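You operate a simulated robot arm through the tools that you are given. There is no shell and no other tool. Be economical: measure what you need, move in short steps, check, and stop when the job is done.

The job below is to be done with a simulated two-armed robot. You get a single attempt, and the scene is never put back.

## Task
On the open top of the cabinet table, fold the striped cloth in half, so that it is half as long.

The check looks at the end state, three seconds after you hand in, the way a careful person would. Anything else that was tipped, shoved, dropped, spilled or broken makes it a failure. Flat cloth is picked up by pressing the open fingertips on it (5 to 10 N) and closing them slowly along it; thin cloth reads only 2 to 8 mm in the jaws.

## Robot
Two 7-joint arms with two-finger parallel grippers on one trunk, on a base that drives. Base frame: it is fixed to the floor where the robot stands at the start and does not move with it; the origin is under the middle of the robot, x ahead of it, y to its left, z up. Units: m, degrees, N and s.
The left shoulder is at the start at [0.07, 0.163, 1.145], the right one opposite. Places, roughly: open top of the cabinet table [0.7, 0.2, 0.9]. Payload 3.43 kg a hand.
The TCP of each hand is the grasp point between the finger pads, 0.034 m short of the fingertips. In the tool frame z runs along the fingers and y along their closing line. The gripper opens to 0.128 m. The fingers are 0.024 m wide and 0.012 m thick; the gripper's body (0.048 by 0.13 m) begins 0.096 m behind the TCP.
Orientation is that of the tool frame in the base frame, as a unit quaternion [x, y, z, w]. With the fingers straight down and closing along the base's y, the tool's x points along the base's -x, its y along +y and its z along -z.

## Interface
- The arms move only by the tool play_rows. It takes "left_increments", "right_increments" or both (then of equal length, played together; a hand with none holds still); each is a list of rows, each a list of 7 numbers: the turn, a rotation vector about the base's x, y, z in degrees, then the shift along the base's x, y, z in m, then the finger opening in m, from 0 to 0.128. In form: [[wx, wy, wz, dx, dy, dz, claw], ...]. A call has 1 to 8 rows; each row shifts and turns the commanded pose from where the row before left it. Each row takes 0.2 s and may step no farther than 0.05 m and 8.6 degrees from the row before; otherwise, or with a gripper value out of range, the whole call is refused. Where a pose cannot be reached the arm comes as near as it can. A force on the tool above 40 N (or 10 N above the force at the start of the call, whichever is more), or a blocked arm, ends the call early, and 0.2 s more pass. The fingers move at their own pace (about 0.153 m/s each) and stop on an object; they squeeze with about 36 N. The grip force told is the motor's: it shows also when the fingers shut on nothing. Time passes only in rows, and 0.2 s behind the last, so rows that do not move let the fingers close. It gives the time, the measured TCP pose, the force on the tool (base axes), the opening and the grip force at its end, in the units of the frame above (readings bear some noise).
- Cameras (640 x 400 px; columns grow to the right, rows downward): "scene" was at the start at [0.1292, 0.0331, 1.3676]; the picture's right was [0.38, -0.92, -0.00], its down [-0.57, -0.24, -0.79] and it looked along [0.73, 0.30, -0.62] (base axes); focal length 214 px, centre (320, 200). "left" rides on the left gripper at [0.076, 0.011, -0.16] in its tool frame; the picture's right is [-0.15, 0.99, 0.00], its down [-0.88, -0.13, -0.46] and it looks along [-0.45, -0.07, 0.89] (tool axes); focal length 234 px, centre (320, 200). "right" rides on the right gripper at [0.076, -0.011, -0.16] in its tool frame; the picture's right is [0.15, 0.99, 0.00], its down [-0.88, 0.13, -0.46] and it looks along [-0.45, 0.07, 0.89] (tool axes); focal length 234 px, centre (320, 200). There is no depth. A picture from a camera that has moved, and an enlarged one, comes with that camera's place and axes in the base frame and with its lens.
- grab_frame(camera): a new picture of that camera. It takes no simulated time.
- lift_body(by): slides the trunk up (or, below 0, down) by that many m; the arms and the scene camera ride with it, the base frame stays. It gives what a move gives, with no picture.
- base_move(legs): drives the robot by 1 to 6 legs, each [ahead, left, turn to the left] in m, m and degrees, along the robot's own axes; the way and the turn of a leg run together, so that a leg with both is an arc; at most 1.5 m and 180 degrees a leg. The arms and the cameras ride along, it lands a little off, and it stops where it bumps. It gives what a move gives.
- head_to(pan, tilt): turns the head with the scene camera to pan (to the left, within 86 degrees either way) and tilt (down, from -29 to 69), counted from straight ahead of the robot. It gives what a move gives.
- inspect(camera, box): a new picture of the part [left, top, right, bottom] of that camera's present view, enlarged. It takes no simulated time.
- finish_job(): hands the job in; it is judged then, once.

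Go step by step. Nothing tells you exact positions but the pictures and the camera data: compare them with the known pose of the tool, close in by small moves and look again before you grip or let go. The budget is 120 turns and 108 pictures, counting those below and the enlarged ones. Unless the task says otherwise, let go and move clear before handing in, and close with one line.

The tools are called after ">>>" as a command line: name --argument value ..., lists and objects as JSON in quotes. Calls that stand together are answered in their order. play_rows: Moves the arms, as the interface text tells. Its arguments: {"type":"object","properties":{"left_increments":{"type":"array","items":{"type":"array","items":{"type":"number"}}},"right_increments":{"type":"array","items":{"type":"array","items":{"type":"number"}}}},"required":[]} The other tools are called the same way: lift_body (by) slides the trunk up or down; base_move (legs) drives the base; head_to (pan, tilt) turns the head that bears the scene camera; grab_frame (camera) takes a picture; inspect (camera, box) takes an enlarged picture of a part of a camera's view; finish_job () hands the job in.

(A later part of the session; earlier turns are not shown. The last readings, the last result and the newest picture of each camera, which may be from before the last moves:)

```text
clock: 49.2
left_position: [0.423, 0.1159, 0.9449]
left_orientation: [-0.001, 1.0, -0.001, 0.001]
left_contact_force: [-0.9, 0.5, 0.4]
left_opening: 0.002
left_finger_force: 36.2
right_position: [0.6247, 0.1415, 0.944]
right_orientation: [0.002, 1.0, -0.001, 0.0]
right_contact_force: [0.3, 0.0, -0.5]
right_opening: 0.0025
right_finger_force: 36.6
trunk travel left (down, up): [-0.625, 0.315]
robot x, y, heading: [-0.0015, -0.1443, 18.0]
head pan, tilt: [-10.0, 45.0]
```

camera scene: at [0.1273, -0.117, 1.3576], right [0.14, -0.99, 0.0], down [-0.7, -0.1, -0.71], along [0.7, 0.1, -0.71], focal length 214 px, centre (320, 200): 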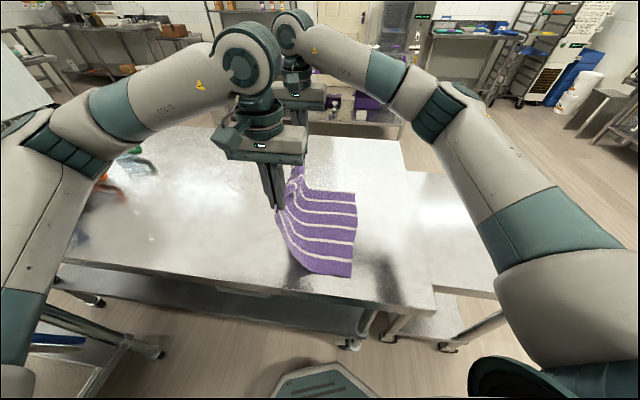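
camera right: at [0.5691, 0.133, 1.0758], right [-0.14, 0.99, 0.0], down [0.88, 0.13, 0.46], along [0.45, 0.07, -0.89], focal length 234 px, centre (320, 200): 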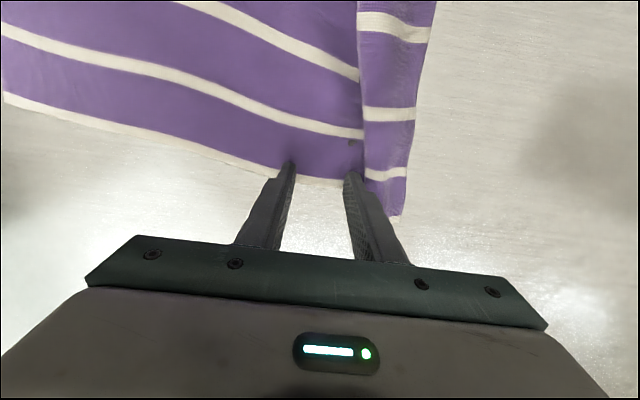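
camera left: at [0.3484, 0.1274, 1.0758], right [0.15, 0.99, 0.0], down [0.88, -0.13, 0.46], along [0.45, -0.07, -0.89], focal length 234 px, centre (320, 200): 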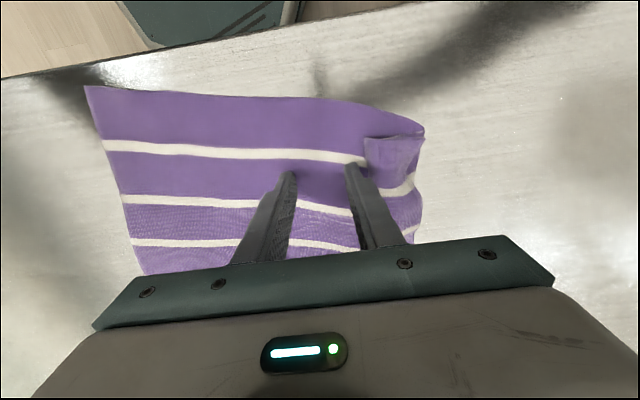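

Both hold a single-layer ridge. I lift about 11 cm so the hem can hang free, and look.

>>> play_rows --left_increments '[[0, 0, 0, 0, -0.005, 0.03, 0], [0, 0, 0, 0, -0.01, 0.03, 0], [0, 0, 0, 0, -0.01, 0.03, 0], [0, 0, 0, 0, -0.01, 0.02, 0], [0, 0, 0, 0, 0, 0, 0], [0, 0, 0, 0, 0, 0, 0]]' --right_increments '[[0, 0, 0, 0, -0.005, 0.03, 0], [0, 0, 0, 0, -0.01, 0.03, 0], [0, 0, 0, 0, -0.01, 0.03, 0], [0, 0, 0, 0, -0.01, 0.02, 0], [0, 0, 0, 0, 0, 0, 0], [0, 0, 0, 0, 0, 0, 0]]'

>>> grab_frame --camera "left"

>>> grab_frame --camera "right"

>>> grab_frame --camera "scene"

```text
clock: 50.6
left_position: [0.4241, 0.0821, 1.0564]
left_orientation: [0.001, 1.0, 0.0, 0.0]
left_contact_force: [0.4, -0.6, 0.5]
left_opening: 0.002
left_finger_force: 36.0
right_position: [0.6233, 0.109, 1.0543]
right_orientation: [0.001, 1.0, 0.0, 0.0]
right_contact_force: [-0.1, 0.2, 0.2]
right_opening: 0.0022
right_finger_force: 36.2
trunk travel left (down, up): [-0.625, 0.315]
robot x, y, heading: [-0.0023, -0.1432, 18.0]
head pan, tilt: [-10.0, 45.0]
```

```text
44 pictures are left
camera left: at [0.3475, 0.0938, 1.2147], right [0.15, 0.99, 0.0], down [0.88, -0.13, 0.46], along [0.45, -0.07, -0.89], focal length 234 px, centre (320, 200)
```

left: 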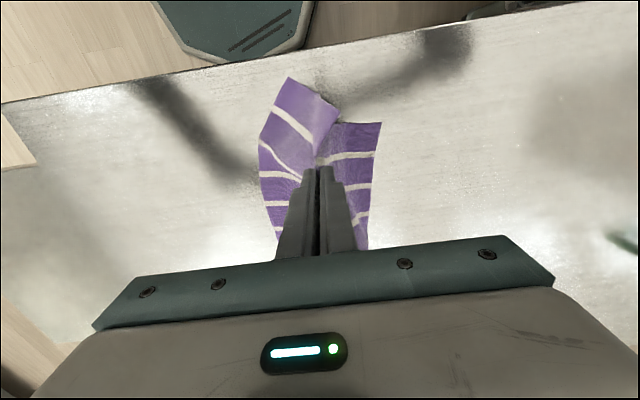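

```text
43 pictures are left
camera right: at [0.5484, 0.0978, 1.2136], right [-0.14, 0.99, 0.0], down [0.88, 0.13, 0.46], along [0.45, 0.07, -0.89], focal length 234 px, centre (320, 200)
```

right: 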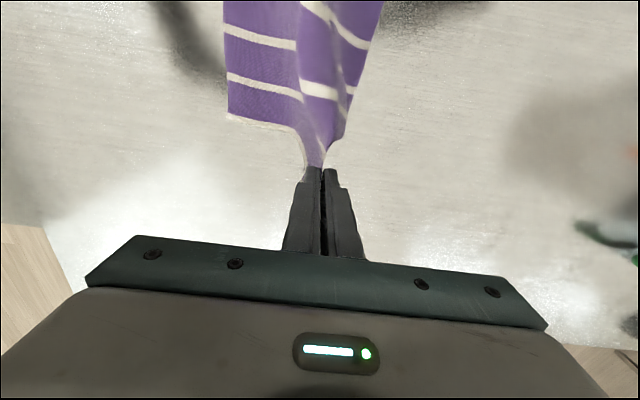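

```text
42 pictures are left
camera scene: at [0.127, -0.1175, 1.3576], right [0.14, -0.99, 0.0], down [-0.7, -0.1, -0.71], along [0.7, 0.1, -0.71], focal length 214 px, centre (320, 200)
```

scene: 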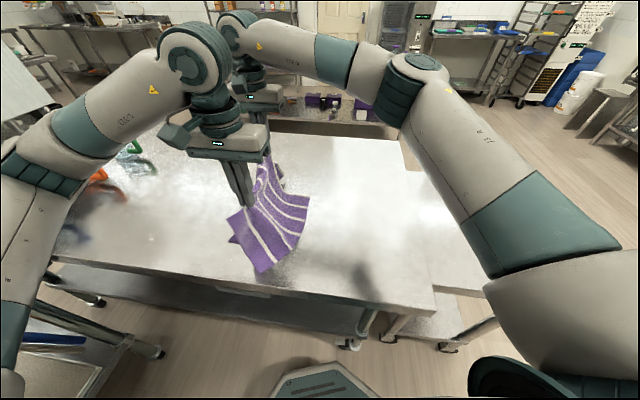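

The cloth has slid and hangs crookedly from both hands. I lift it higher so it hangs free, then look at the whole shape before laying it out again.

>>> play_rows --left_increments '[[0, 0, 0, 0, 0, 0.04, 0], [0, 0, 0, 0, -0.01, 0.04, 0], [0, 0, 0, 0, -0.01, 0.04, 0], [0, 0, 0, 0, -0.01, 0.03, 0], [0, 0, 0, 0, 0, 0, 0], [0, 0, 0, 0, 0, 0, 0]]' --right_increments '[[0, 0, 0, 0, -0.007, 0.04, 0], [0, 0, 0, 0, -0.015, 0.04, 0], [0, 0, 0, 0, -0.015, 0.04, 0], [0, 0, 0, 0, -0.015, 0.03, 0], [0, 0, 0, 0, 0, 0, 0], [0, 0, 0, 0, 0, 0, 0]]'

>>> grab_frame --camera "scene"

>>> grab_frame --camera "left"

```text
clock: 52.0
left_position: [0.4254, 0.0533, 1.2047]
left_orientation: [0.001, 1.0, 0.0, -0.001]
left_contact_force: [-0.6, -0.5, 0.0]
left_opening: 0.0021
left_finger_force: 36.4
right_position: [0.6243, 0.0565, 1.2035]
right_orientation: [0.001, 1.0, 0.0, 0.0]
right_contact_force: [-0.4, 0.6, 0.5]
right_opening: 0.0023
right_finger_force: 35.5
trunk travel left (down, up): [-0.625, 0.315]
robot x, y, heading: [-0.0042, -0.1452, 18.2]
head pan, tilt: [-10.0, 45.0]
```

```text
41 pictures are left
camera scene: at [0.1269, -0.1172, 1.3576], right [0.14, -0.99, 0.0], down [-0.7, -0.1, -0.71], along [0.7, 0.1, -0.71], focal length 214 px, centre (320, 200)
```

scene: 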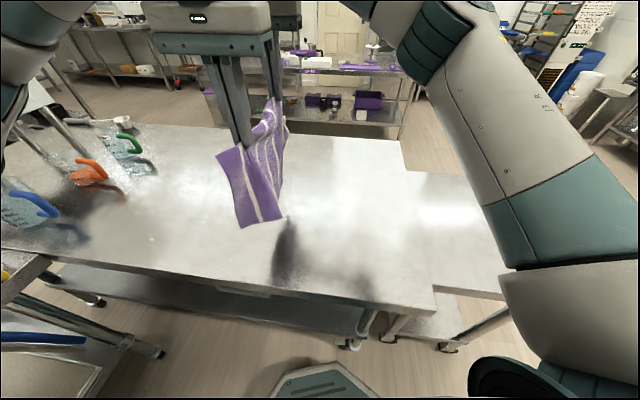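

```text
40 pictures are left
camera left: at [0.3487, 0.0635, 1.3634], right [0.15, 0.99, 0.0], down [0.88, -0.13, 0.46], along [0.45, -0.07, -0.89], focal length 234 px, centre (320, 200)
```

left: 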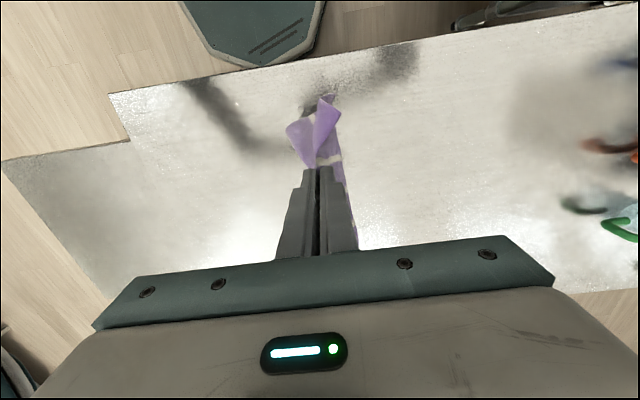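

>>> inspect --camera "scene" --box '[180, 60, 340, 250]'

>>> inspect --camera "left" --box '[240, 70, 400, 260]'

```text
2.11 times, centred on (260, 155) of scene
camera zoom: at [0.1269, -0.1172, 1.3576], right [0.14, -0.99, 0.0], down [-0.7, -0.1, -0.71], along [0.7, 0.1, -0.71], focal length 452 px, centre (446, 295)
```

zoom: 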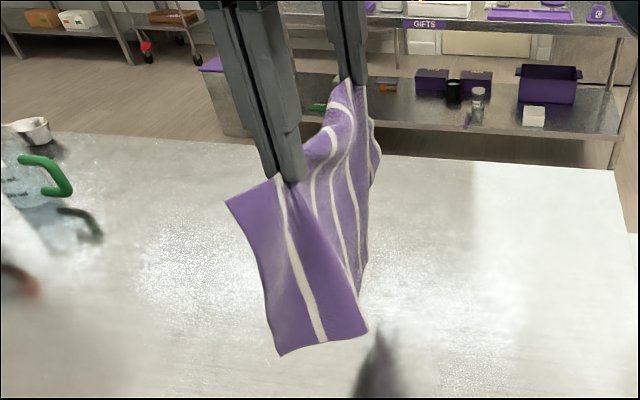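

```text
2.11 times, centred on (320, 165) of left
camera zoom: at [0.3487, 0.0635, 1.3634], right [0.15, 0.99, 0.0], down [0.88, -0.13, 0.46], along [0.45, -0.07, -0.89], focal length 493 px, centre (320, 274)
```

zoom: 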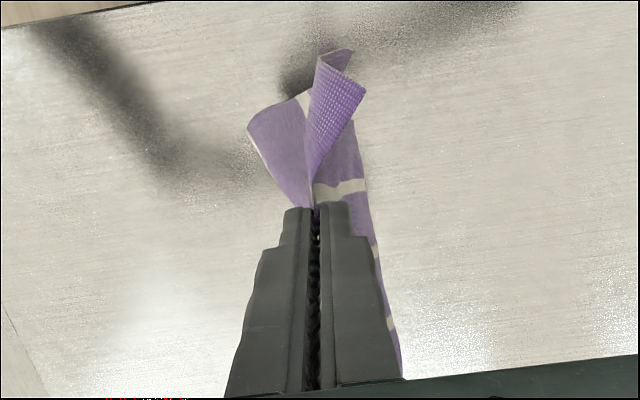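

The cloth hangs cleanly now, bottom (right) edge down. I move it to y≈−0.07, then lay it out toward +y while lowering.

>>> play_rows --left_increments '[[0, 0, 0, 0, -0.025, 0, 0], [0, 0, 0, 0, -0.025, 0, 0], [0, 0, 0, 0, -0.025, 0, 0], [0, 0, 0, 0, -0.025, 0, 0], [0, 0, 0, 0, -0.025, 0, 0], [0, 0, 0, 0, 0, -0.01, 0], [0, 0, 0, 0, 0, -0.01, 0], [0, 0, 0, 0, 0, -0.01, 0]]' --right_increments '[[0, 0, 0, 0, -0.025, 0, 0], [0, 0, 0, 0, -0.025, 0, 0], [0, 0, 0, 0, -0.025, 0, 0], [0, 0, 0, 0, -0.025, 0, 0], [0, 0, 0, 0, -0.025, 0, 0], [0, 0, 0, 0, 0, -0.01, 0], [0, 0, 0, 0, 0, -0.01, 0], [0, 0, 0, 0, 0, -0.01, 0]]'

>>> play_rows --left_increments '[[0, 0, 0, 0, 0.01, -0.02, 0], [0, 0, 0, 0, 0.02, -0.02, 0], [0, 0, 0, 0, 0.025, -0.025, 0], [0, 0, 0, 0, 0.025, -0.025, 0], [0, 0, 0, 0, 0.03, -0.025, 0], [0, 0, 0, 0, 0.03, -0.02, 0], [0, 0, 0, 0, 0.03, -0.015, 0], [0, 0, 0, 0, 0, 0, 0]]' --right_increments '[[0, 0, 0, 0, 0.01, -0.02, 0], [0, 0, 0, 0, 0.02, -0.02, 0], [0, 0, 0, 0, 0.025, -0.025, 0], [0, 0, 0, 0, 0.025, -0.025, 0], [0, 0, 0, 0, 0.03, -0.025, 0], [0, 0, 0, 0, 0.03, -0.02, 0], [0, 0, 0, 0, 0.03, -0.015, 0], [0, 0, 0, 0, 0, 0, 0]]'

>>> grab_frame --camera "scene"

>>> grab_frame --camera "left"

```text
clock: 53.8
left_position: [0.4237, -0.0746, 1.1738]
left_orientation: [0.001, 1.0, -0.001, 0.0]
left_contact_force: [0.3, 0.4, -0.9]
left_opening: 0.0024
left_finger_force: 35.8
right_position: [0.6264, -0.0692, 1.1723]
right_orientation: [0.002, 1.0, 0.0, 0.0]
right_contact_force: [0.6, 0.0, 0.0]
right_opening: 0.0023
right_finger_force: 36.0
trunk travel left (down, up): [-0.625, 0.315]
robot x, y, heading: [-0.0026, -0.1477, 18.0]
head pan, tilt: [-10.0, 45.0]
```

```text
clock: 55.6
left_position: [0.426, 0.0957, 1.0248]
left_orientation: [0.001, 1.0, 0.001, 0.0]
left_contact_force: [0.4, -0.8, 0.2]
left_opening: 0.0022
left_finger_force: 35.7
right_position: [0.626, 0.0997, 1.0236]
right_orientation: [0.001, 1.0, 0.001, -0.001]
right_contact_force: [-0.5, -1.0, 0.1]
right_opening: 0.0023
right_finger_force: 36.2
trunk travel left (down, up): [-0.625, 0.315]
robot x, y, heading: [-0.0016, -0.1456, 17.9]
head pan, tilt: [-10.0, 45.0]
```

```text
37 pictures are left
camera scene: at [0.1275, -0.1192, 1.3576], right [0.14, -0.99, 0.0], down [-0.7, -0.1, -0.71], along [0.7, 0.1, -0.71], focal length 214 px, centre (320, 200)
```

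scene: 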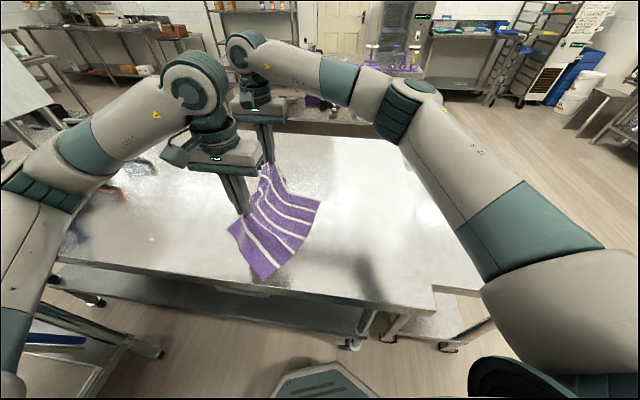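

```text
36 pictures are left
camera left: at [0.3487, 0.1072, 1.1841], right [0.15, 0.99, 0.0], down [0.88, -0.13, 0.46], along [0.45, -0.07, -0.89], focal length 234 px, centre (320, 200)
```

left: 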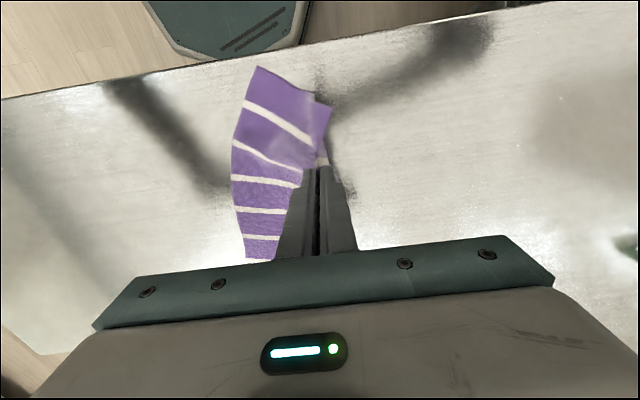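

I now overshoot toward +y and then come down moving back −y, so the loose tail lays out pointing +y.

>>> play_rows --left_increments '[[0, 0, 0, 0, 0.03, 0, 0], [0, 0, 0, 0, 0.025, -0.01, 0], [0, 0, 0, 0, -0.01, -0.02, 0], [0, 0, 0, 0, -0.02, -0.02, 0], [0, 0, 0, 0, -0.025, -0.02, 0], [0, 0, 0, 0, -0.025, -0.02, 0], [0, 0, 0, 0, -0.025, -0.014, 0], [0, 0, 0, 0, 0, 0, 0]]' --right_increments '[[0, 0, 0, 0, 0.04, 0, 0], [0, 0, 0, 0, 0.035, -0.01, 0], [0, 0, 0, 0, -0.01, -0.02, 0], [0, 0, 0, 0, -0.02, -0.02, 0], [0, 0, 0, 0, -0.025, -0.02, 0], [0, 0, 0, 0, -0.025, -0.02, 0], [0, 0, 0, 0, -0.025, -0.014, 0], [0, 0, 0, 0, 0, 0, 0]]'

>>> grab_frame --camera "left"

>>> grab_frame --camera "right"

```text
clock: 57.4
left_position: [0.4259, 0.0461, 0.9206]
left_orientation: [0.001, 1.0, -0.001, 0.0]
left_contact_force: [-0.3, 0.2, 2.3]
left_opening: 0.0021
left_finger_force: 35.9
right_position: [0.6233, 0.0728, 0.9212]
right_orientation: [0.0, 1.0, -0.001, 0.0]
right_contact_force: [0.5, -1.3, 2.4]
right_opening: 0.0023
right_finger_force: 36.1
trunk travel left (down, up): [-0.625, 0.315]
robot x, y, heading: [0.0008, -0.1435, 18.1]
head pan, tilt: [-10.0, 45.0]
```

```text
35 pictures are left
camera left: at [0.3494, 0.058, 1.0789], right [0.15, 0.99, 0.0], down [0.88, -0.13, 0.46], along [0.45, -0.07, -0.89], focal length 234 px, centre (320, 200)
```

left: 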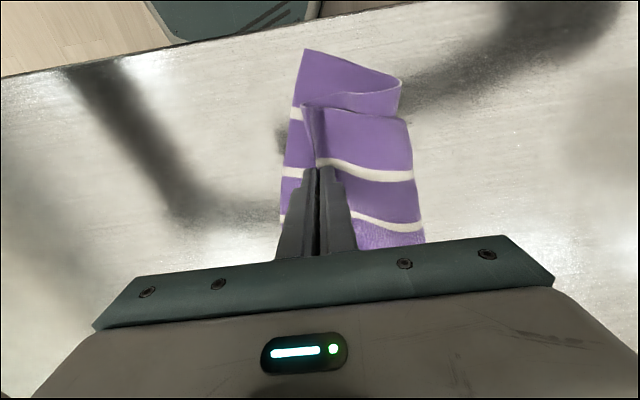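

```text
34 pictures are left
camera right: at [0.547, 0.062, 1.0808], right [-0.14, 0.99, 0.0], down [0.88, 0.13, 0.46], along [0.45, 0.06, -0.89], focal length 234 px, centre (320, 200)
```

right: 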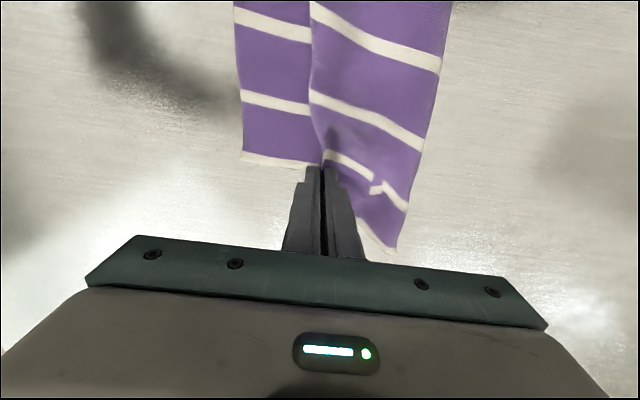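

The tail has now laid out flat toward +y, and the ridge I hold runs parallel to its edge, about 8 cm inside it. From here I can hang the cloth, lay the bottom half toward −y, then reverse and lay the top half toward +y so the tail points outward. First I lift it to hang free.

>>> play_rows --left_increments '[[0, 0, 0, 0, 0.005, 0.04, 0], [0, 0, 0, 0, 0.007, 0.04, 0], [0, 0, 0, 0, 0.007, 0.04, 0], [0, 0, 0, 0, 0.007, 0.04, 0], [0, 0, 0, 0, 0.007, 0.04, 0], [0, 0, 0, 0, 0.007, 0.04, 0], [0, 0, 0, 0, 0.007, 0.04, 0], [0, 0, 0, 0, 0.007, 0.03, 0]]' --right_increments '[[0, 0, 0, 0, 0.002, 0.04, 0], [0, 0, 0, 0, 0.003, 0.04, 0], [0, 0, 0, 0, 0.003, 0.04, 0], [0, 0, 0, 0, 0.004, 0.04, 0], [0, 0, 0, 0, 0.004, 0.04, 0], [0, 0, 0, 0, 0.004, 0.04, 0], [0, 0, 0, 0, 0.004, 0.04, 0], [0, 0, 0, 0, 0.003, 0.03, 0]]'

>>> play_rows --left_increments '[[0, 0, 0, 0, 0, 0, 0], [0, 0, 0, 0, 0, 0, 0]]'

>>> inspect --camera "scene" --box '[130, 40, 370, 240]'

>>> inspect --camera "left" --box '[220, 60, 420, 260]'

```text
clock: 59.2
left_position: [0.4252, 0.0993, 1.2293]
left_orientation: [0.0, 1.0, -0.001, 0.001]
left_contact_force: [0.5, -0.3, -0.3]
left_opening: 0.0021
left_finger_force: 35.7
right_position: [0.6218, 0.0988, 1.232]
right_orientation: [0.001, 1.0, 0.0, 0.0]
right_contact_force: [0.2, -0.1, -0.4]
right_opening: 0.0024
right_finger_force: 35.9
trunk travel left (down, up): [-0.625, 0.315]
robot x, y, heading: [-0.0013, -0.1449, 18.4]
head pan, tilt: [-10.0, 45.0]
```

```text
clock: 59.8
left_position: [0.4253, 0.0995, 1.2278]
left_orientation: [0.001, 1.0, -0.001, 0.001]
left_contact_force: [0.6, 0.1, -1.6]
left_opening: 0.0022
left_finger_force: 35.7
right_position: [0.6233, 0.0978, 1.2316]
right_orientation: [0.001, 1.0, 0.001, 0.0]
right_contact_force: [0.6, 0.5, -0.8]
right_opening: 0.0027
right_finger_force: 35.7
trunk travel left (down, up): [-0.625, 0.315]
robot x, y, heading: [-0.0037, -0.1446, 18.2]
head pan, tilt: [-10.0, 45.0]
```

```text
2.00 times, centred on (250, 140) of scene
camera zoom: at [0.127, -0.1171, 1.3576], right [0.14, -0.99, 0.0], down [-0.7, -0.1, -0.71], along [0.7, 0.1, -0.71], focal length 429 px, centre (460, 320)
```

zoom: 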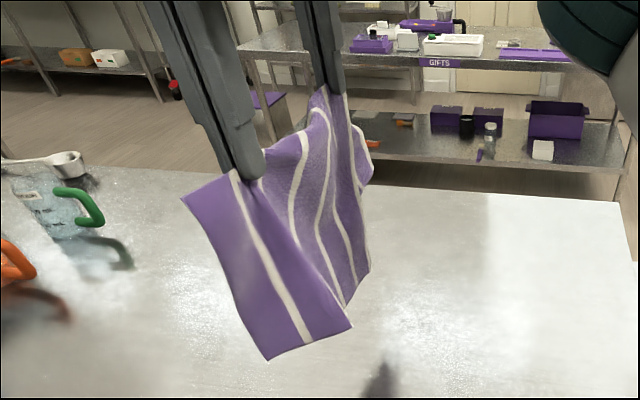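

```text
2.00 times, centred on (320, 160) of left
camera zoom: at [0.35, 0.1106, 1.3886], right [0.15, 0.99, 0.0], down [0.88, -0.13, 0.46], along [0.45, -0.07, -0.89], focal length 468 px, centre (320, 280)
```

zoom: 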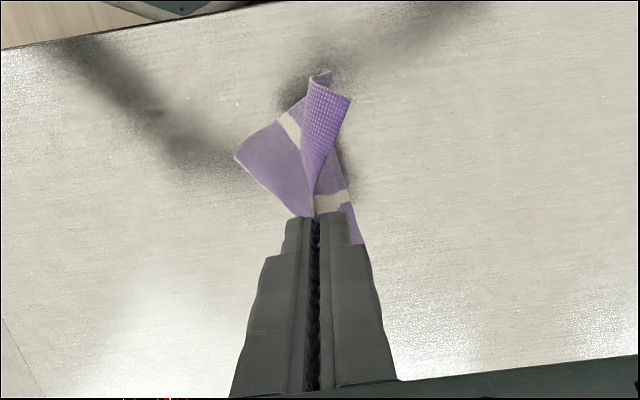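

I need to see the tail side, which faces +y. I carry the hanging cloth to y≈−0.2 so the head camera can look at that face.

>>> play_rows --left_increments '[[0, 0, 0, 0, -0.04, 0, 0], [0, 0, 0, 0, -0.04, 0, 0], [0, 0, 0, 0, -0.04, 0, 0], [0, 0, 0, 0, -0.04, 0, 0], [0, 0, 0, 0, -0.04, 0, 0], [0, 0, 0, 0, -0.04, 0, 0], [0, 0, 0, 0, -0.04, 0, 0], [0, 0, 0, 0, 0, 0, 0]]' --right_increments '[[0, 0, 0, 0, -0.04, 0, 0], [0, 0, 0, 0, -0.04, 0, 0], [0, 0, 0, 0, -0.04, 0, 0], [0, 0, 0, 0, -0.04, 0, 0], [0, 0, 0, 0, -0.04, 0, 0], [0, 0, 0, 0, -0.04, 0, 0], [0, 0, 0, 0, -0.04, 0, 0], [0, 0, 0, 0, 0, 0, 0]]'

>>> head_to --pan -30 --tilt 35

>>> grab_frame --camera "scene"

```text
clock: 61.6
left_position: [0.4267, -0.1782, 1.2307]
left_orientation: [0.001, 1.0, -0.001, 0.0]
left_contact_force: [0.5, 0.4, -0.3]
left_opening: 0.0021
left_finger_force: 36.0
right_position: [0.6238, -0.1809, 1.2321]
right_orientation: [0.0, 1.0, -0.001, 0.0]
right_contact_force: [-0.1, 0.9, -0.3]
right_opening: 0.0025
right_finger_force: 36.2
trunk travel left (down, up): [-0.625, 0.315]
robot x, y, heading: [0.0018, -0.1444, 17.8]
head pan, tilt: [-10.0, 45.0]
```

```text
clock: 62.4
left_position: [0.4252, -0.1815, 1.2304]
left_orientation: [0.001, 1.0, 0.0, 0.0]
left_contact_force: [0.4, -0.6, -0.5]
left_opening: 0.0023
left_finger_force: 36.3
right_position: [0.6235, -0.1842, 1.2311]
right_orientation: [0.001, 1.0, -0.001, 0.0]
right_contact_force: [0.3, -0.4, -0.1]
right_opening: 0.0022
right_finger_force: 36.3
trunk travel left (down, up): [-0.625, 0.315]
robot x, y, heading: [0.0, -0.1445, 18.2]
head pan, tilt: [-30.0, 35.0]
```

```text
31 pictures are left
camera scene: at [0.1329, -0.1474, 1.3723], right [-0.2, -0.98, 0.0], down [-0.56, 0.12, -0.82], along [0.8, -0.17, -0.57], focal length 214 px, centre (320, 200)
```

scene: 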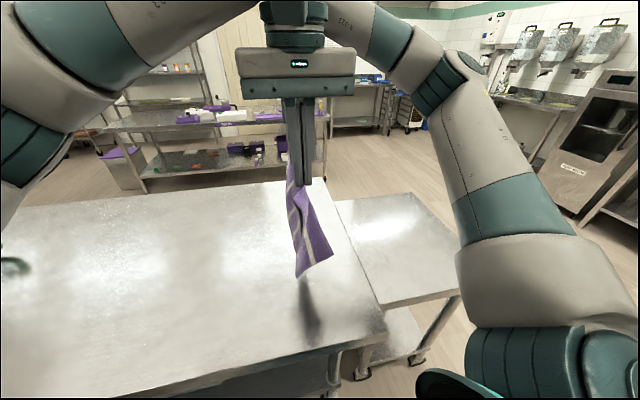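

>>> inspect --camera "scene" --box '[260, 130, 360, 300]'

```text
2.35 times, centred on (310, 215) of scene
camera zoom: at [0.1329, -0.1474, 1.3723], right [-0.2, -0.98, 0.0], down [-0.56, 0.12, -0.82], along [0.8, -0.17, -0.57], focal length 505 px, centre (344, 165)
```

zoom: 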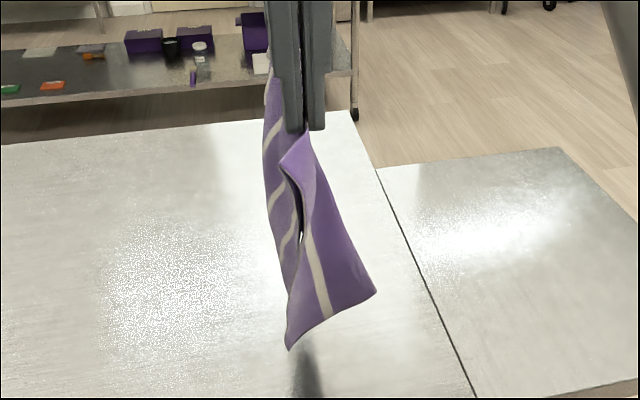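

>>> play_rows --left_increments '[[0, 0, 0, 0, -0.04, 0, 0], [0, 0, 0, 0, -0.04, 0, 0], [0, 0, 0, 0, -0.04, 0, 0], [0, 0, 0, 0, 0, 0, 0], [0, 0, 0, 0, 0, 0, 0]]' --right_increments '[[0, 0, 0, 0, -0.04, 0, 0], [0, 0, 0, 0, -0.04, 0, 0], [0, 0, 0, 0, -0.04, 0, 0], [0, 0, 0, 0, 0, 0, 0], [0, 0, 0, 0, 0, 0, 0]]'

>>> inspect --camera "scene" --box '[280, 130, 440, 310]'

```text
clock: 63.6
left_position: [0.4329, -0.2969, 1.2312]
left_orientation: [-0.005, 1.0, -0.004, -0.003]
left_contact_force: [0.4, 0.1, 0.2]
left_opening: 0.0019
left_finger_force: 36.0
right_position: [0.6238, -0.302, 1.2286]
right_orientation: [0.001, 1.0, 0.0, 0.001]
right_contact_force: [-0.4, 0.9, 0.4]
right_opening: 0.0023
right_finger_force: 35.7
trunk travel left (down, up): [-0.625, 0.315]
robot x, y, heading: [-0.0009, -0.1453, 18.2]
head pan, tilt: [-30.0, 35.0]
```

```text
2.22 times, centred on (360, 220) of scene
camera zoom: at [0.1331, -0.1477, 1.3723], right [-0.2, -0.98, 0.0], down [-0.56, 0.12, -0.82], along [0.8, -0.17, -0.57], focal length 477 px, centre (231, 156)
```

zoom: 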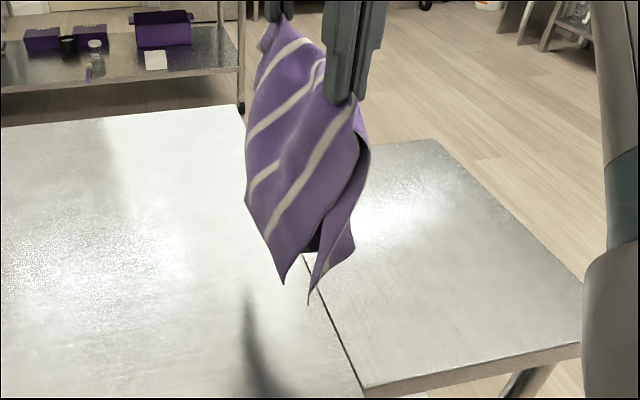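

Now it is clear: the ridge I hold is nearly mid-cloth (near side 0.19/0.20, far side 0.27/0.13), so the cloth hangs in two skewed halves. I'll lay it with both halves trailing toward −y, so the longer far corner lands on bare table and can be peeled open with a single-layer grip.

>>> play_rows --left_increments '[[0, 0, 0, 0, 0.04, 0, 0], [0, 0, 0, 0, 0.04, 0, 0], [0, 0, 0, 0, 0.04, 0, 0], [0, 0, 0, 0, 0.03, 0, 0], [0, 0, 0, 0, 0, -0.01, 0], [0, 0, 0, 0, 0, -0.02, 0], [0, 0, 0, 0, 0.01, -0.02, 0], [0, 0, 0, 0, 0.02, -0.02, 0]]' --right_increments '[[0, 0, 0, 0, 0.04, 0, 0], [0, 0, 0, 0, 0.04, 0, 0], [0, 0, 0, 0, 0.04, 0, 0], [0, 0, 0, 0, 0.03, 0, 0], [0, 0, 0, 0, 0, -0.01, 0], [0, 0, 0, 0, 0, -0.02, 0], [0, 0, 0, 0, 0.01, -0.02, 0], [0, 0, 0, 0, 0.02, -0.02, 0]]'

>>> play_rows --left_increments '[[0, 0, 0, 0, 0.03, -0.03, 0], [0, 0, 0, 0, 0.03, -0.03, 0], [0, 0, 0, 0, 0.03, -0.03, 0], [0, 0, 0, 0, 0.03, -0.03, 0], [0, 0, 0, 0, 0.03, -0.03, 0], [0, 0, 0, 0, 0.03, -0.03, 0], [0, 0, 0, 0, 0.03, -0.03, 0], [0, 0, 0, 0, 0.03, -0.02, 0]]' --right_increments '[[0, 0, 0, 0, 0.03, -0.03, 0], [0, 0, 0, 0, 0.03, -0.03, 0], [0, 0, 0, 0, 0.03, -0.03, 0], [0, 0, 0, 0, 0.03, -0.03, 0], [0, 0, 0, 0, 0.03, -0.03, 0], [0, 0, 0, 0, 0.03, -0.03, 0], [0, 0, 0, 0, 0.03, -0.03, 0], [0, 0, 0, 0, 0.03, -0.02, 0]]'

>>> head_to --pan -10 --tilt 45

>>> grab_frame --camera "scene"

```text
clock: 65.4
left_position: [0.4254, -0.1179, 1.1609]
left_orientation: [0.0, 1.0, -0.001, -0.001]
left_contact_force: [0.5, 0.6, 0.3]
left_opening: 0.0021
left_finger_force: 35.8
right_position: [0.6252, -0.121, 1.1588]
right_orientation: [0.001, 1.0, -0.001, -0.001]
right_contact_force: [0.3, -0.2, -0.5]
right_opening: 0.0022
right_finger_force: 36.1
trunk travel left (down, up): [-0.625, 0.315]
robot x, y, heading: [0.0016, -0.1448, 18.5]
head pan, tilt: [-30.0, 35.0]
```

```text
clock: 67.2
left_position: [0.424, 0.1195, 0.9313]
left_orientation: [0.001, 1.0, -0.001, 0.001]
left_contact_force: [-0.3, 1.1, 0.6]
left_opening: 0.0022
left_finger_force: 35.7
right_position: [0.6254, 0.1186, 0.9298]
right_orientation: [0.001, 1.0, -0.001, 0.001]
right_contact_force: [0.1, 0.0, -0.2]
right_opening: 0.0022
right_finger_force: 35.9
trunk travel left (down, up): [-0.625, 0.315]
robot x, y, heading: [-0.0028, -0.143, 18.2]
head pan, tilt: [-30.0, 35.0]
```

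```text
clock: 68.0
left_position: [0.4265, 0.1193, 0.9318]
left_orientation: [0.001, 1.0, -0.001, 0.0]
left_contact_force: [0.7, -0.1, -0.5]
left_opening: 0.0022
left_finger_force: 35.6
right_position: [0.6254, 0.1176, 0.9299]
right_orientation: [0.001, 1.0, 0.0, 0.0]
right_contact_force: [-0.2, -1.2, -0.5]
right_opening: 0.0026
right_finger_force: 36.1
trunk travel left (down, up): [-0.625, 0.315]
robot x, y, heading: [-0.0006, -0.1421, 18.0]
head pan, tilt: [-10.0, 45.0]
```

```text
28 pictures are left
camera scene: at [0.1272, -0.1171, 1.3576], right [0.14, -0.99, 0.0], down [-0.7, -0.1, -0.71], along [0.7, 0.1, -0.71], focal length 214 px, centre (320, 200)
```

scene: 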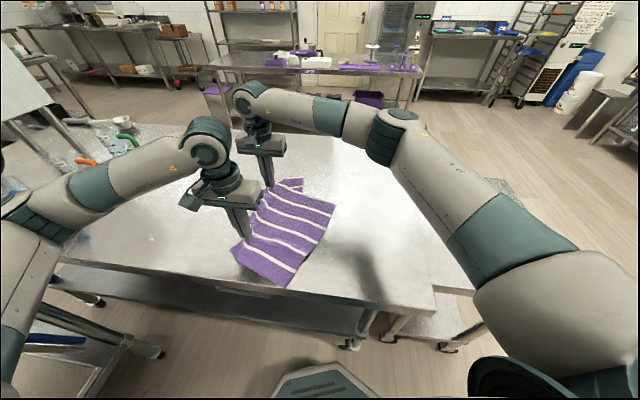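

The cloth's right edge is now on top with exposed corners at about (0.31, −0.02) and (0.57, −0.10), rotated about 17°. I release, then will grip this true edge near both corners and hang the whole cloth from it.

>>> play_rows --left_increments '[[0, 0, 0, 0, 0, -0.008, 0], [0, 0, 0, 0, 0, -0.002, 0.01], [0, 0, 0, 0, 0, 0, 0.03], [0, 0, 0, 0, 0, 0, 0.03], [0, 0, 0, 0, 0, 0.02, 0.042], [0, 0, 0, 0, 0, 0.04, 0.042], [0, 0, 0, 0, 0, 0.03, 0.042], [0, 0, -8, 0, -0.03, 0, 0.042]]' --right_increments '[[0, 0, 0, 0, 0, -0.007, 0], [0, 0, 0, 0, 0, -0.002, 0.01], [0, 0, 0, 0, 0, 0, 0.03], [0, 0, 0, 0, 0, 0, 0.03], [0, 0, 0, 0, 0, 0.02, 0.042], [0, 0, 0, 0, 0, 0.04, 0.042], [0, 0, 0, 0, 0, 0.03, 0.042], [0, 0, -8, 0, -0.03, 0, 0.042]]'

>>> play_rows --left_increments '[[0, 0, -8.5, -0.01, -0.03, 0, 0.042], [0, 0, 0, -0.01, -0.03, 0, 0.042], [0, 0, 0, -0.01, -0.03, 0, 0.042], [0, 0, 0, -0.006, -0.02, 0, 0.042], [0, 0, 0, 0, 0, 0, 0.042]]' --right_increments '[[0, 0, -8.5, -0.03, -0.035, 0, 0.042], [0, 0, 0, -0.03, -0.04, 0, 0.042], [0, 0, 0, -0.03, -0.04, 0, 0.042], [0, 0, 0, 0, -0.037, 0, 0.042], [0, 0, 0, 0, 0, 0, 0.042]]'

>>> grab_frame --camera "left"

>>> grab_frame --camera "right"

```text
clock: 69.8
left_position: [0.4277, 0.0877, 1.0111]
left_orientation: [0.071, 0.997, 0.001, -0.001]
left_contact_force: [-0.4, -0.2, 0.2]
left_opening: 0.0419
left_finger_force: 0.0
right_position: [0.6279, 0.0837, 1.0112]
right_orientation: [0.071, 0.997, 0.001, -0.001]
right_contact_force: [0.3, -0.3, -0.6]
right_opening: 0.0418
right_finger_force: 0.2
trunk travel left (down, up): [-0.625, 0.315]
robot x, y, heading: [-0.0045, -0.1464, 18.2]
head pan, tilt: [-10.0, 45.0]
```

```text
clock: 71.0
left_position: [0.3887, -0.0179, 1.0117]
left_orientation: [0.144, 0.99, -0.001, 0.0]
left_contact_force: [-0.3, -0.8, 0.8]
left_opening: 0.042
left_finger_force: 0.1
right_position: [0.5307, -0.0627, 1.012]
right_orientation: [0.144, 0.99, -0.001, 0.0]
right_contact_force: [-0.4, -0.2, 1.0]
right_opening: 0.0419
right_finger_force: 0.0
trunk travel left (down, up): [-0.625, 0.315]
robot x, y, heading: [0.0003, -0.1401, 18.2]
head pan, tilt: [-10.0, 45.0]
```

```text
27 pictures are left
camera left: at [0.3184, 0.0145, 1.1707], right [0.42, 0.91, 0.0], down [0.81, -0.37, 0.46], along [0.41, -0.19, -0.89], focal length 234 px, centre (320, 200)
```

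left: 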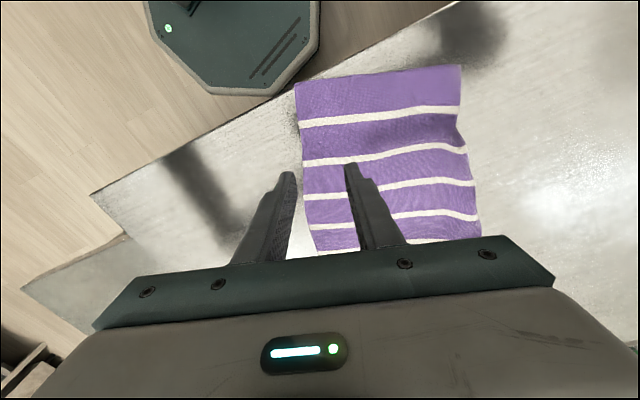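

```text
26 pictures are left
camera right: at [0.4543, -0.0514, 1.1717], right [0.14, 0.99, 0.0], down [0.88, -0.13, 0.46], along [0.45, -0.07, -0.89], focal length 234 px, centre (320, 200)
```

right: 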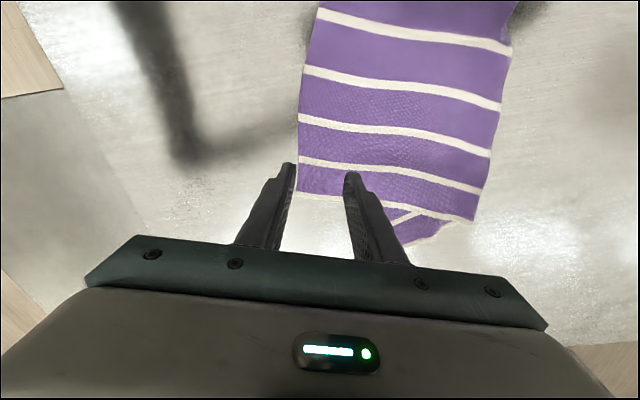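

The edge runs from (0.31, −0.013) to (0.585, −0.104). I fine-tune both hands to sit about 1.8 cm inside it and descend to just above the cloth.

>>> play_rows --left_increments '[[0, 0, 0, -0.02, 0, -0.01, 0.033], [0, 0, 0, 0, 0, -0.03, 0.033], [0, 0, 0, 0, 0, -0.03, 0.033], [0, 0, 0, 0, 0, -0.02, 0.033], [0, 0, 0, 0, 0, -0.005, 0.033], [0, 0, 0, 0, 0, -0.001, 0.033], [0, 0, 0, 0, 0, 0, 0.033]]' --right_increments '[[0, 0, 0, 0.011, -0.0135, -0.01, 0.033], [0, 0, 0, 0, 0, -0.03, 0.033], [0, 0, 0, 0, 0, -0.03, 0.033], [0, 0, 0, 0, 0, -0.02, 0.033], [0, 0, 0, 0, 0, -0.005, 0.033], [0, 0, 0, 0, 0, -0.001, 0.033], [0, 0, 0, 0, 0, 0, 0.033]]'

>>> inspect --camera "left" --box '[220, 80, 460, 240]'

>>> inspect --camera "right" --box '[220, 80, 460, 240]'

```text
clock: 72.6
left_position: [0.3684, -0.0198, 0.9143]
left_orientation: [0.144, 0.99, 0.0, 0.001]
left_contact_force: [4.5, 0.2, 20.8]
left_opening: 0.0338
left_finger_force: 1.5
right_position: [0.5445, -0.0783, 0.9151]
right_orientation: [0.144, 0.99, 0.001, 0.001]
right_contact_force: [0.0, -0.7, 5.5]
right_opening: 0.033
right_finger_force: 0.0
trunk travel left (down, up): [-0.625, 0.315]
robot x, y, heading: [0.0005, -0.1441, 18.5]
head pan, tilt: [-10.0, 45.0]
```

```text
2.50 times, centred on (340, 160) of left
camera zoom: at [0.2981, 0.0124, 1.0744], right [0.42, 0.91, 0.0], down [0.81, -0.38, 0.46], along [0.42, -0.19, -0.89], focal length 585 px, centre (270, 300)
```

zoom: 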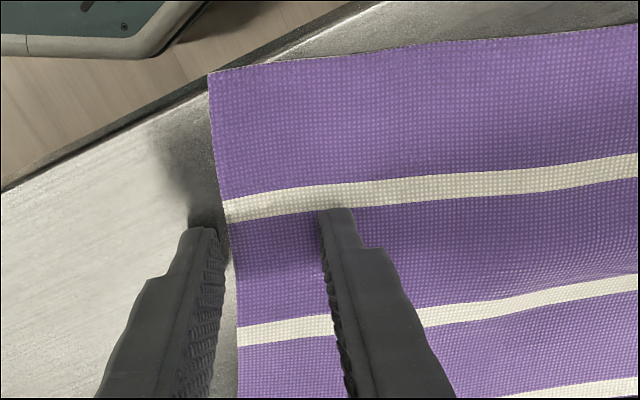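

```text
2.50 times, centred on (340, 160) of right
camera zoom: at [0.4688, -0.0661, 1.0754], right [0.14, 0.99, 0.0], down [0.88, -0.13, 0.46], along [0.45, -0.06, -0.89], focal length 585 px, centre (270, 300)
```

zoom: 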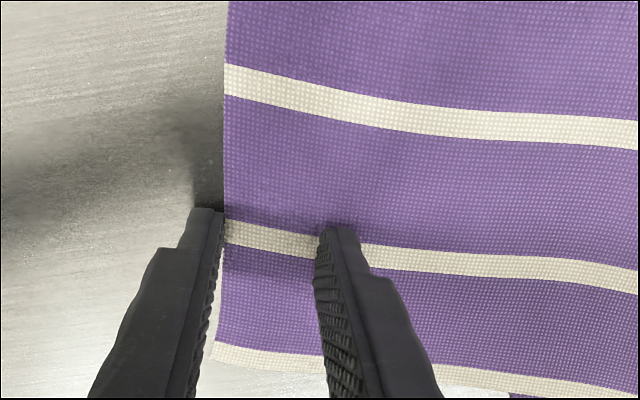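

The −y fingers sit just off the edge. With this plan a slightly deeper grip is fine, so I move both 1 cm inward for a secure pinch and set the pressing force.

>>> play_rows --left_increments '[[0, 0, 0, 0, 0, 0.009, 0.036], [0, 0, 0, 0.003, 0.0095, 0, 0.036], [0, 0, 0, 0, 0, -0.008, 0.036], [0, 0, 0, 0, 0, -0.002, 0.036], [0, 0, 0, 0, 0, 0, 0.036]]' --right_increments '[[0, 0, 0, 0, 0, 0.008, 0.036], [0, 0, 0, 0.003, 0.0095, 0, 0.036], [0, 0, 0, 0, 0, -0.006, 0.036], [0, 0, 0, 0, 0, -0.002, 0.036], [0, 0, 0, 0, 0, 0, 0.036]]'

```text
clock: 73.8
left_position: [0.3718, -0.0123, 0.9157]
left_orientation: [0.143, 0.99, 0.0, 0.002]
left_contact_force: [1.3, 2.4, 25.0]
left_opening: 0.0347
left_finger_force: 0.0
right_position: [0.5486, -0.0681, 0.9162]
right_orientation: [0.144, 0.99, 0.0, 0.001]
right_contact_force: [0.2, 1.1, -0.4]
right_opening: 0.0359
right_finger_force: 0.0
trunk travel left (down, up): [-0.625, 0.315]
robot x, y, heading: [0.0017, -0.1488, 18.2]
head pan, tilt: [-10.0, 45.0]
```

>>> play_rows --left_increments '[[0, 0, 0, 0, 0, 0.0015, 0.036], [0, 0, 0, 0, 0, 0, 0.036]]' --right_increments '[[0, 0, 0, 0, 0, -0.0015, 0.036], [0, 0, 0, 0, 0, 0, 0.036]]'

```text
clock: 74.4
left_position: [0.372, -0.0103, 0.9142]
left_orientation: [0.144, 0.99, 0.0, 0.0]
left_contact_force: [0.7, 0.1, 5.6]
left_opening: 0.0357
left_finger_force: 0.1
right_position: [0.5478, -0.0673, 0.9154]
right_orientation: [0.144, 0.99, 0.001, 0.001]
right_contact_force: [-1.2, -0.7, 14.4]
right_opening: 0.0361
right_finger_force: 0.1
trunk travel left (down, up): [-0.625, 0.315]
robot x, y, heading: [0.0024, -0.1425, 18.0]
head pan, tilt: [-10.0, 45.0]
```

The pressing forces are in a usable range. I trim them slightly and close slowly.

>>> play_rows --left_increments '[[0, 0, 0, 0, 0, -0.0003, 0.036], [0, 0, 0, 0, 0, 0, 0.031], [0, 0, 0, 0, 0, 0, 0.026], [0, 0, 0, 0, 0, 0, 0.021], [0, 0, 0, 0, 0, 0, 0.016], [0, 0, 0, 0, 0, 0, 0.011], [0, 0, 0, 0, 0, 0, 0.005], [0, 0, 0, 0, 0, 0, 0]]' --right_increments '[[0, 0, 0, 0, 0, 0.0004, 0.036], [0, 0, 0, 0, 0, 0, 0.031], [0, 0, 0, 0, 0, 0, 0.026], [0, 0, 0, 0, 0, 0, 0.021], [0, 0, 0, 0, 0, 0, 0.016], [0, 0, 0, 0, 0, 0, 0.011], [0, 0, 0, 0, 0, 0, 0.005], [0, 0, 0, 0, 0, 0, 0]]'

>>> play_rows --left_increments '[[0, 0, 0, 0, 0, 0, 0], [0, 0, 0, 0, 0, 0.01, 0], [0, 0, 0, 0, 0, 0.02, 0]]' --right_increments '[[0, 0, 0, 0, 0, 0, 0], [0, 0, 0, 0, 0, 0.01, 0], [0, 0, 0, 0, 0, 0.02, 0]]'

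>>> grab_frame --camera "left"

>>> grab_frame --camera "right"

```text
clock: 76.2
left_position: [0.371, -0.0116, 0.915]
left_orientation: [0.145, 0.989, 0.0, 0.001]
left_contact_force: [1.2, -0.1, 3.4]
left_opening: 0.0021
left_finger_force: 36.5
right_position: [0.5477, -0.0676, 0.9162]
right_orientation: [0.144, 0.99, 0.0, 0.001]
right_contact_force: [-1.8, 0.3, 17.1]
right_opening: 0.0
right_finger_force: 32.8
trunk travel left (down, up): [-0.625, 0.315]
robot x, y, heading: [0.0016, -0.1429, 18.4]
head pan, tilt: [-10.0, 45.0]
```

```text
clock: 77.0
left_position: [0.3711, -0.0101, 0.9452]
left_orientation: [0.143, 0.99, 0.0, 0.0]
left_contact_force: [-0.4, 0.0, -0.3]
left_opening: 0.0021
left_finger_force: 35.7
right_position: [0.5474, -0.0683, 0.9438]
right_orientation: [0.145, 0.989, -0.001, 0.0]
right_contact_force: [-0.8, 0.2, -0.3]
right_opening: 0.0001
right_finger_force: 33.2
trunk travel left (down, up): [-0.625, 0.315]
robot x, y, heading: [0.0001, -0.1482, 18.2]
head pan, tilt: [-10.0, 45.0]
```

```text
23 pictures are left
camera left: at [0.3016, 0.0213, 1.1047], right [0.42, 0.91, 0.0], down [0.81, -0.38, 0.46], along [0.41, -0.19, -0.89], focal length 234 px, centre (320, 200)
```

left: 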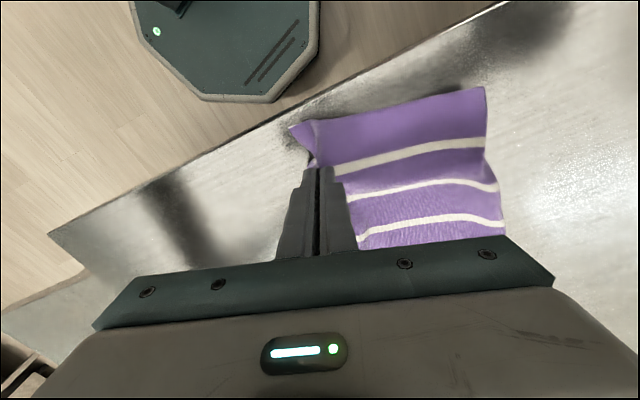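

```text
22 pictures are left
camera right: at [0.4727, -0.0573, 1.1041], right [0.14, 0.99, 0.0], down [0.88, -0.13, 0.46], along [0.45, -0.07, -0.89], focal length 234 px, centre (320, 200)
```

right: 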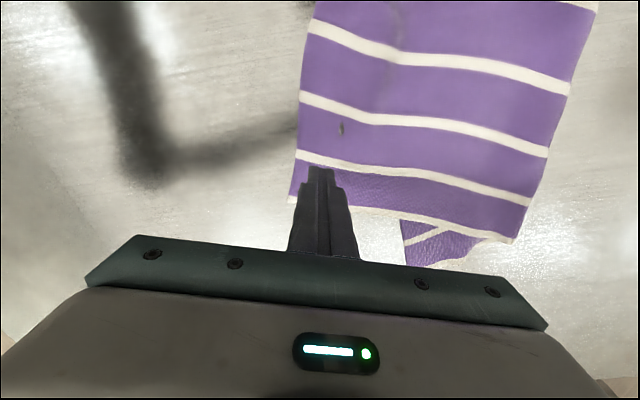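

The left holds the edge but the right slipped. I retry the right with a wider opening, a bit further in from the corner.

>>> play_rows --right_increments '[[0, 0, 0, -0.012, 0.004, 0, 0.042], [0, 0, 0, 0, 0, 0, 0.042], [0, 0, 0, 0, 0, -0.02, 0.042], [0, 0, 0, 0, 0, -0.008, 0.042], [0, 0, 0, 0, 0, -0.002, 0.042], [0, 0, 0, 0, 0, 0, 0.042]]'

```text
clock: 78.4
left_position: [0.3717, -0.0099, 0.9458]
left_orientation: [0.144, 0.99, 0.0, 0.0]
left_contact_force: [0.1, -0.3, -0.3]
left_opening: 0.0022
left_finger_force: 35.8
right_position: [0.5359, -0.0638, 0.9161]
right_orientation: [0.144, 0.99, 0.001, 0.001]
right_contact_force: [0.8, -0.5, 13.2]
right_opening: 0.0421
right_finger_force: 0.1
trunk travel left (down, up): [-0.625, 0.315]
robot x, y, heading: [-0.0007, -0.1424, 18.4]
head pan, tilt: [-10.0, 45.0]
```

>>> play_rows --right_increments '[[0, 0, 0, 0, 0, 0.0003, 0.042], [0, 0, 0, 0, 0, 0, 0.037], [0, 0, 0, 0, 0, 0, 0.031], [0, 0, 0, 0, 0, 0, 0.025], [0, 0, 0, 0, 0, 0, 0.019], [0, 0, 0, 0, 0, 0, 0.013], [0, 0, 0, 0, 0, 0, 0.006], [0, 0, 0, 0, 0, 0, 0]]'

>>> play_rows --right_increments '[[0, 0, 0, 0, 0, 0, 0], [0, 0, 0, 0, 0, 0.01, 0], [0, 0, 0, 0, 0, 0.02, 0]]'

```text
clock: 80.2
left_position: [0.37, -0.0116, 0.9454]
left_orientation: [0.144, 0.99, 0.0, 0.002]
left_contact_force: [1.0, 0.3, 0.1]
left_opening: 0.0022
left_finger_force: 36.3
right_position: [0.5358, -0.063, 0.9151]
right_orientation: [0.144, 0.99, 0.0, 0.0]
right_contact_force: [0.2, 0.2, 23.3]
right_opening: 0.0025
right_finger_force: 35.8
trunk travel left (down, up): [-0.625, 0.315]
robot x, y, heading: [0.0039, -0.147, 18.2]
head pan, tilt: [-10.0, 45.0]
```

```text
clock: 81.0
left_position: [0.3726, -0.0124, 0.9461]
left_orientation: [0.144, 0.99, 0.0, -0.001]
left_contact_force: [-0.6, 0.3, 0.0]
left_opening: 0.002
left_finger_force: 36.3
right_position: [0.5352, -0.0638, 0.9434]
right_orientation: [0.145, 0.989, -0.001, 0.0]
right_contact_force: [-0.8, 0.5, 1.1]
right_opening: 0.0024
right_finger_force: 35.8
trunk travel left (down, up): [-0.625, 0.315]
robot x, y, heading: [0.0, -0.1479, 18.4]
head pan, tilt: [-10.0, 45.0]
```

Both hands hold the true edge now. I lift the cloth, squaring the hands to the base axes and moving slightly away from the table's front rim.

>>> play_rows --left_increments '[[0, 0, 2.06, 0.007, -0.0035, 0.04, 0], [0, 0, 2.06, 0.007, -0.0035, 0.04, 0], [0, 0, 2.06, 0.007, -0.0035, 0.04, 0], [0, 0, 2.06, 0.007, -0.0035, 0.04, 0], [0, 0, 2.06, 0.007, -0.0035, 0.04, 0], [0, 0, 2.06, 0.007, -0.0035, 0.04, 0], [0, 0, 2.06, 0.007, -0.0035, 0.04, 0], [0, 0, 2.06, 0.007, -0.0035, 0.03, 0]]' --right_increments '[[0, 0, 2.06, 0.0075, 0.003, 0.04, 0], [0, 0, 2.06, 0.0075, 0.003, 0.04, 0], [0, 0, 2.06, 0.0075, 0.003, 0.04, 0], [0, 0, 2.06, 0.0075, 0.003, 0.04, 0], [0, 0, 2.06, 0.0075, 0.003, 0.04, 0], [0, 0, 2.06, 0.0075, 0.003, 0.04, 0], [0, 0, 2.06, 0.0075, 0.003, 0.04, 0], [0, 0, 2.06, 0.0075, 0.003, 0.03, 0]]'

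>>> lift_body --by 0.11

>>> grab_frame --camera "scene"

```text
clock: 82.8
left_position: [0.4269, -0.0383, 1.2565]
left_orientation: [0.001, 1.0, 0.0, 0.001]
left_contact_force: [0.5, 1.0, -0.2]
left_opening: 0.0019
left_finger_force: 36.0
right_position: [0.596, -0.0411, 1.2546]
right_orientation: [0.0, 1.0, 0.001, 0.001]
right_contact_force: [0.2, 0.6, -0.5]
right_opening: 0.0022
right_finger_force: 36.0
trunk travel left (down, up): [-0.625, 0.315]
robot x, y, heading: [0.0011, -0.1448, 18.2]
head pan, tilt: [-10.0, 45.0]
```

```text
clock: 84.2
left_position: [0.4265, -0.0378, 1.3639]
left_orientation: [0.001, 1.0, 0.0, 0.0]
left_contact_force: [0.0, -0.1, -0.3]
left_opening: 0.0021
left_finger_force: 36.0
right_position: [0.5983, -0.0404, 1.3634]
right_orientation: [0.001, 1.0, 0.0, 0.001]
right_contact_force: [0.2, -0.3, -0.1]
right_opening: 0.002
right_finger_force: 35.8
trunk travel left (down, up): [-0.735, 0.205]
robot x, y, heading: [-0.0021, -0.1446, 18.3]
head pan, tilt: [-10.0, 45.0]
```

```text
21 pictures are left
camera scene: at [0.1277, -0.1171, 1.4675], right [0.14, -0.99, 0.0], down [-0.7, -0.1, -0.71], along [0.7, 0.1, -0.71], focal length 214 px, centre (320, 200)
```

scene: 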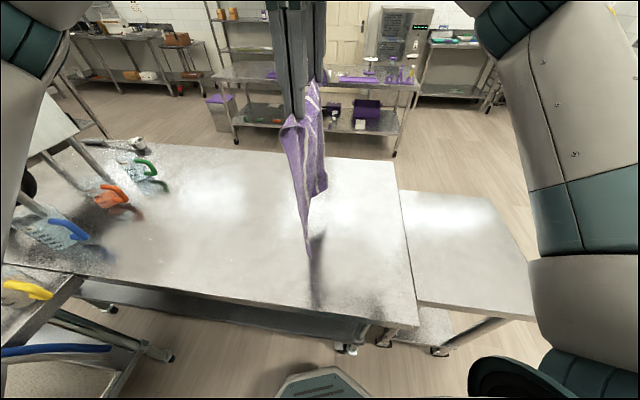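

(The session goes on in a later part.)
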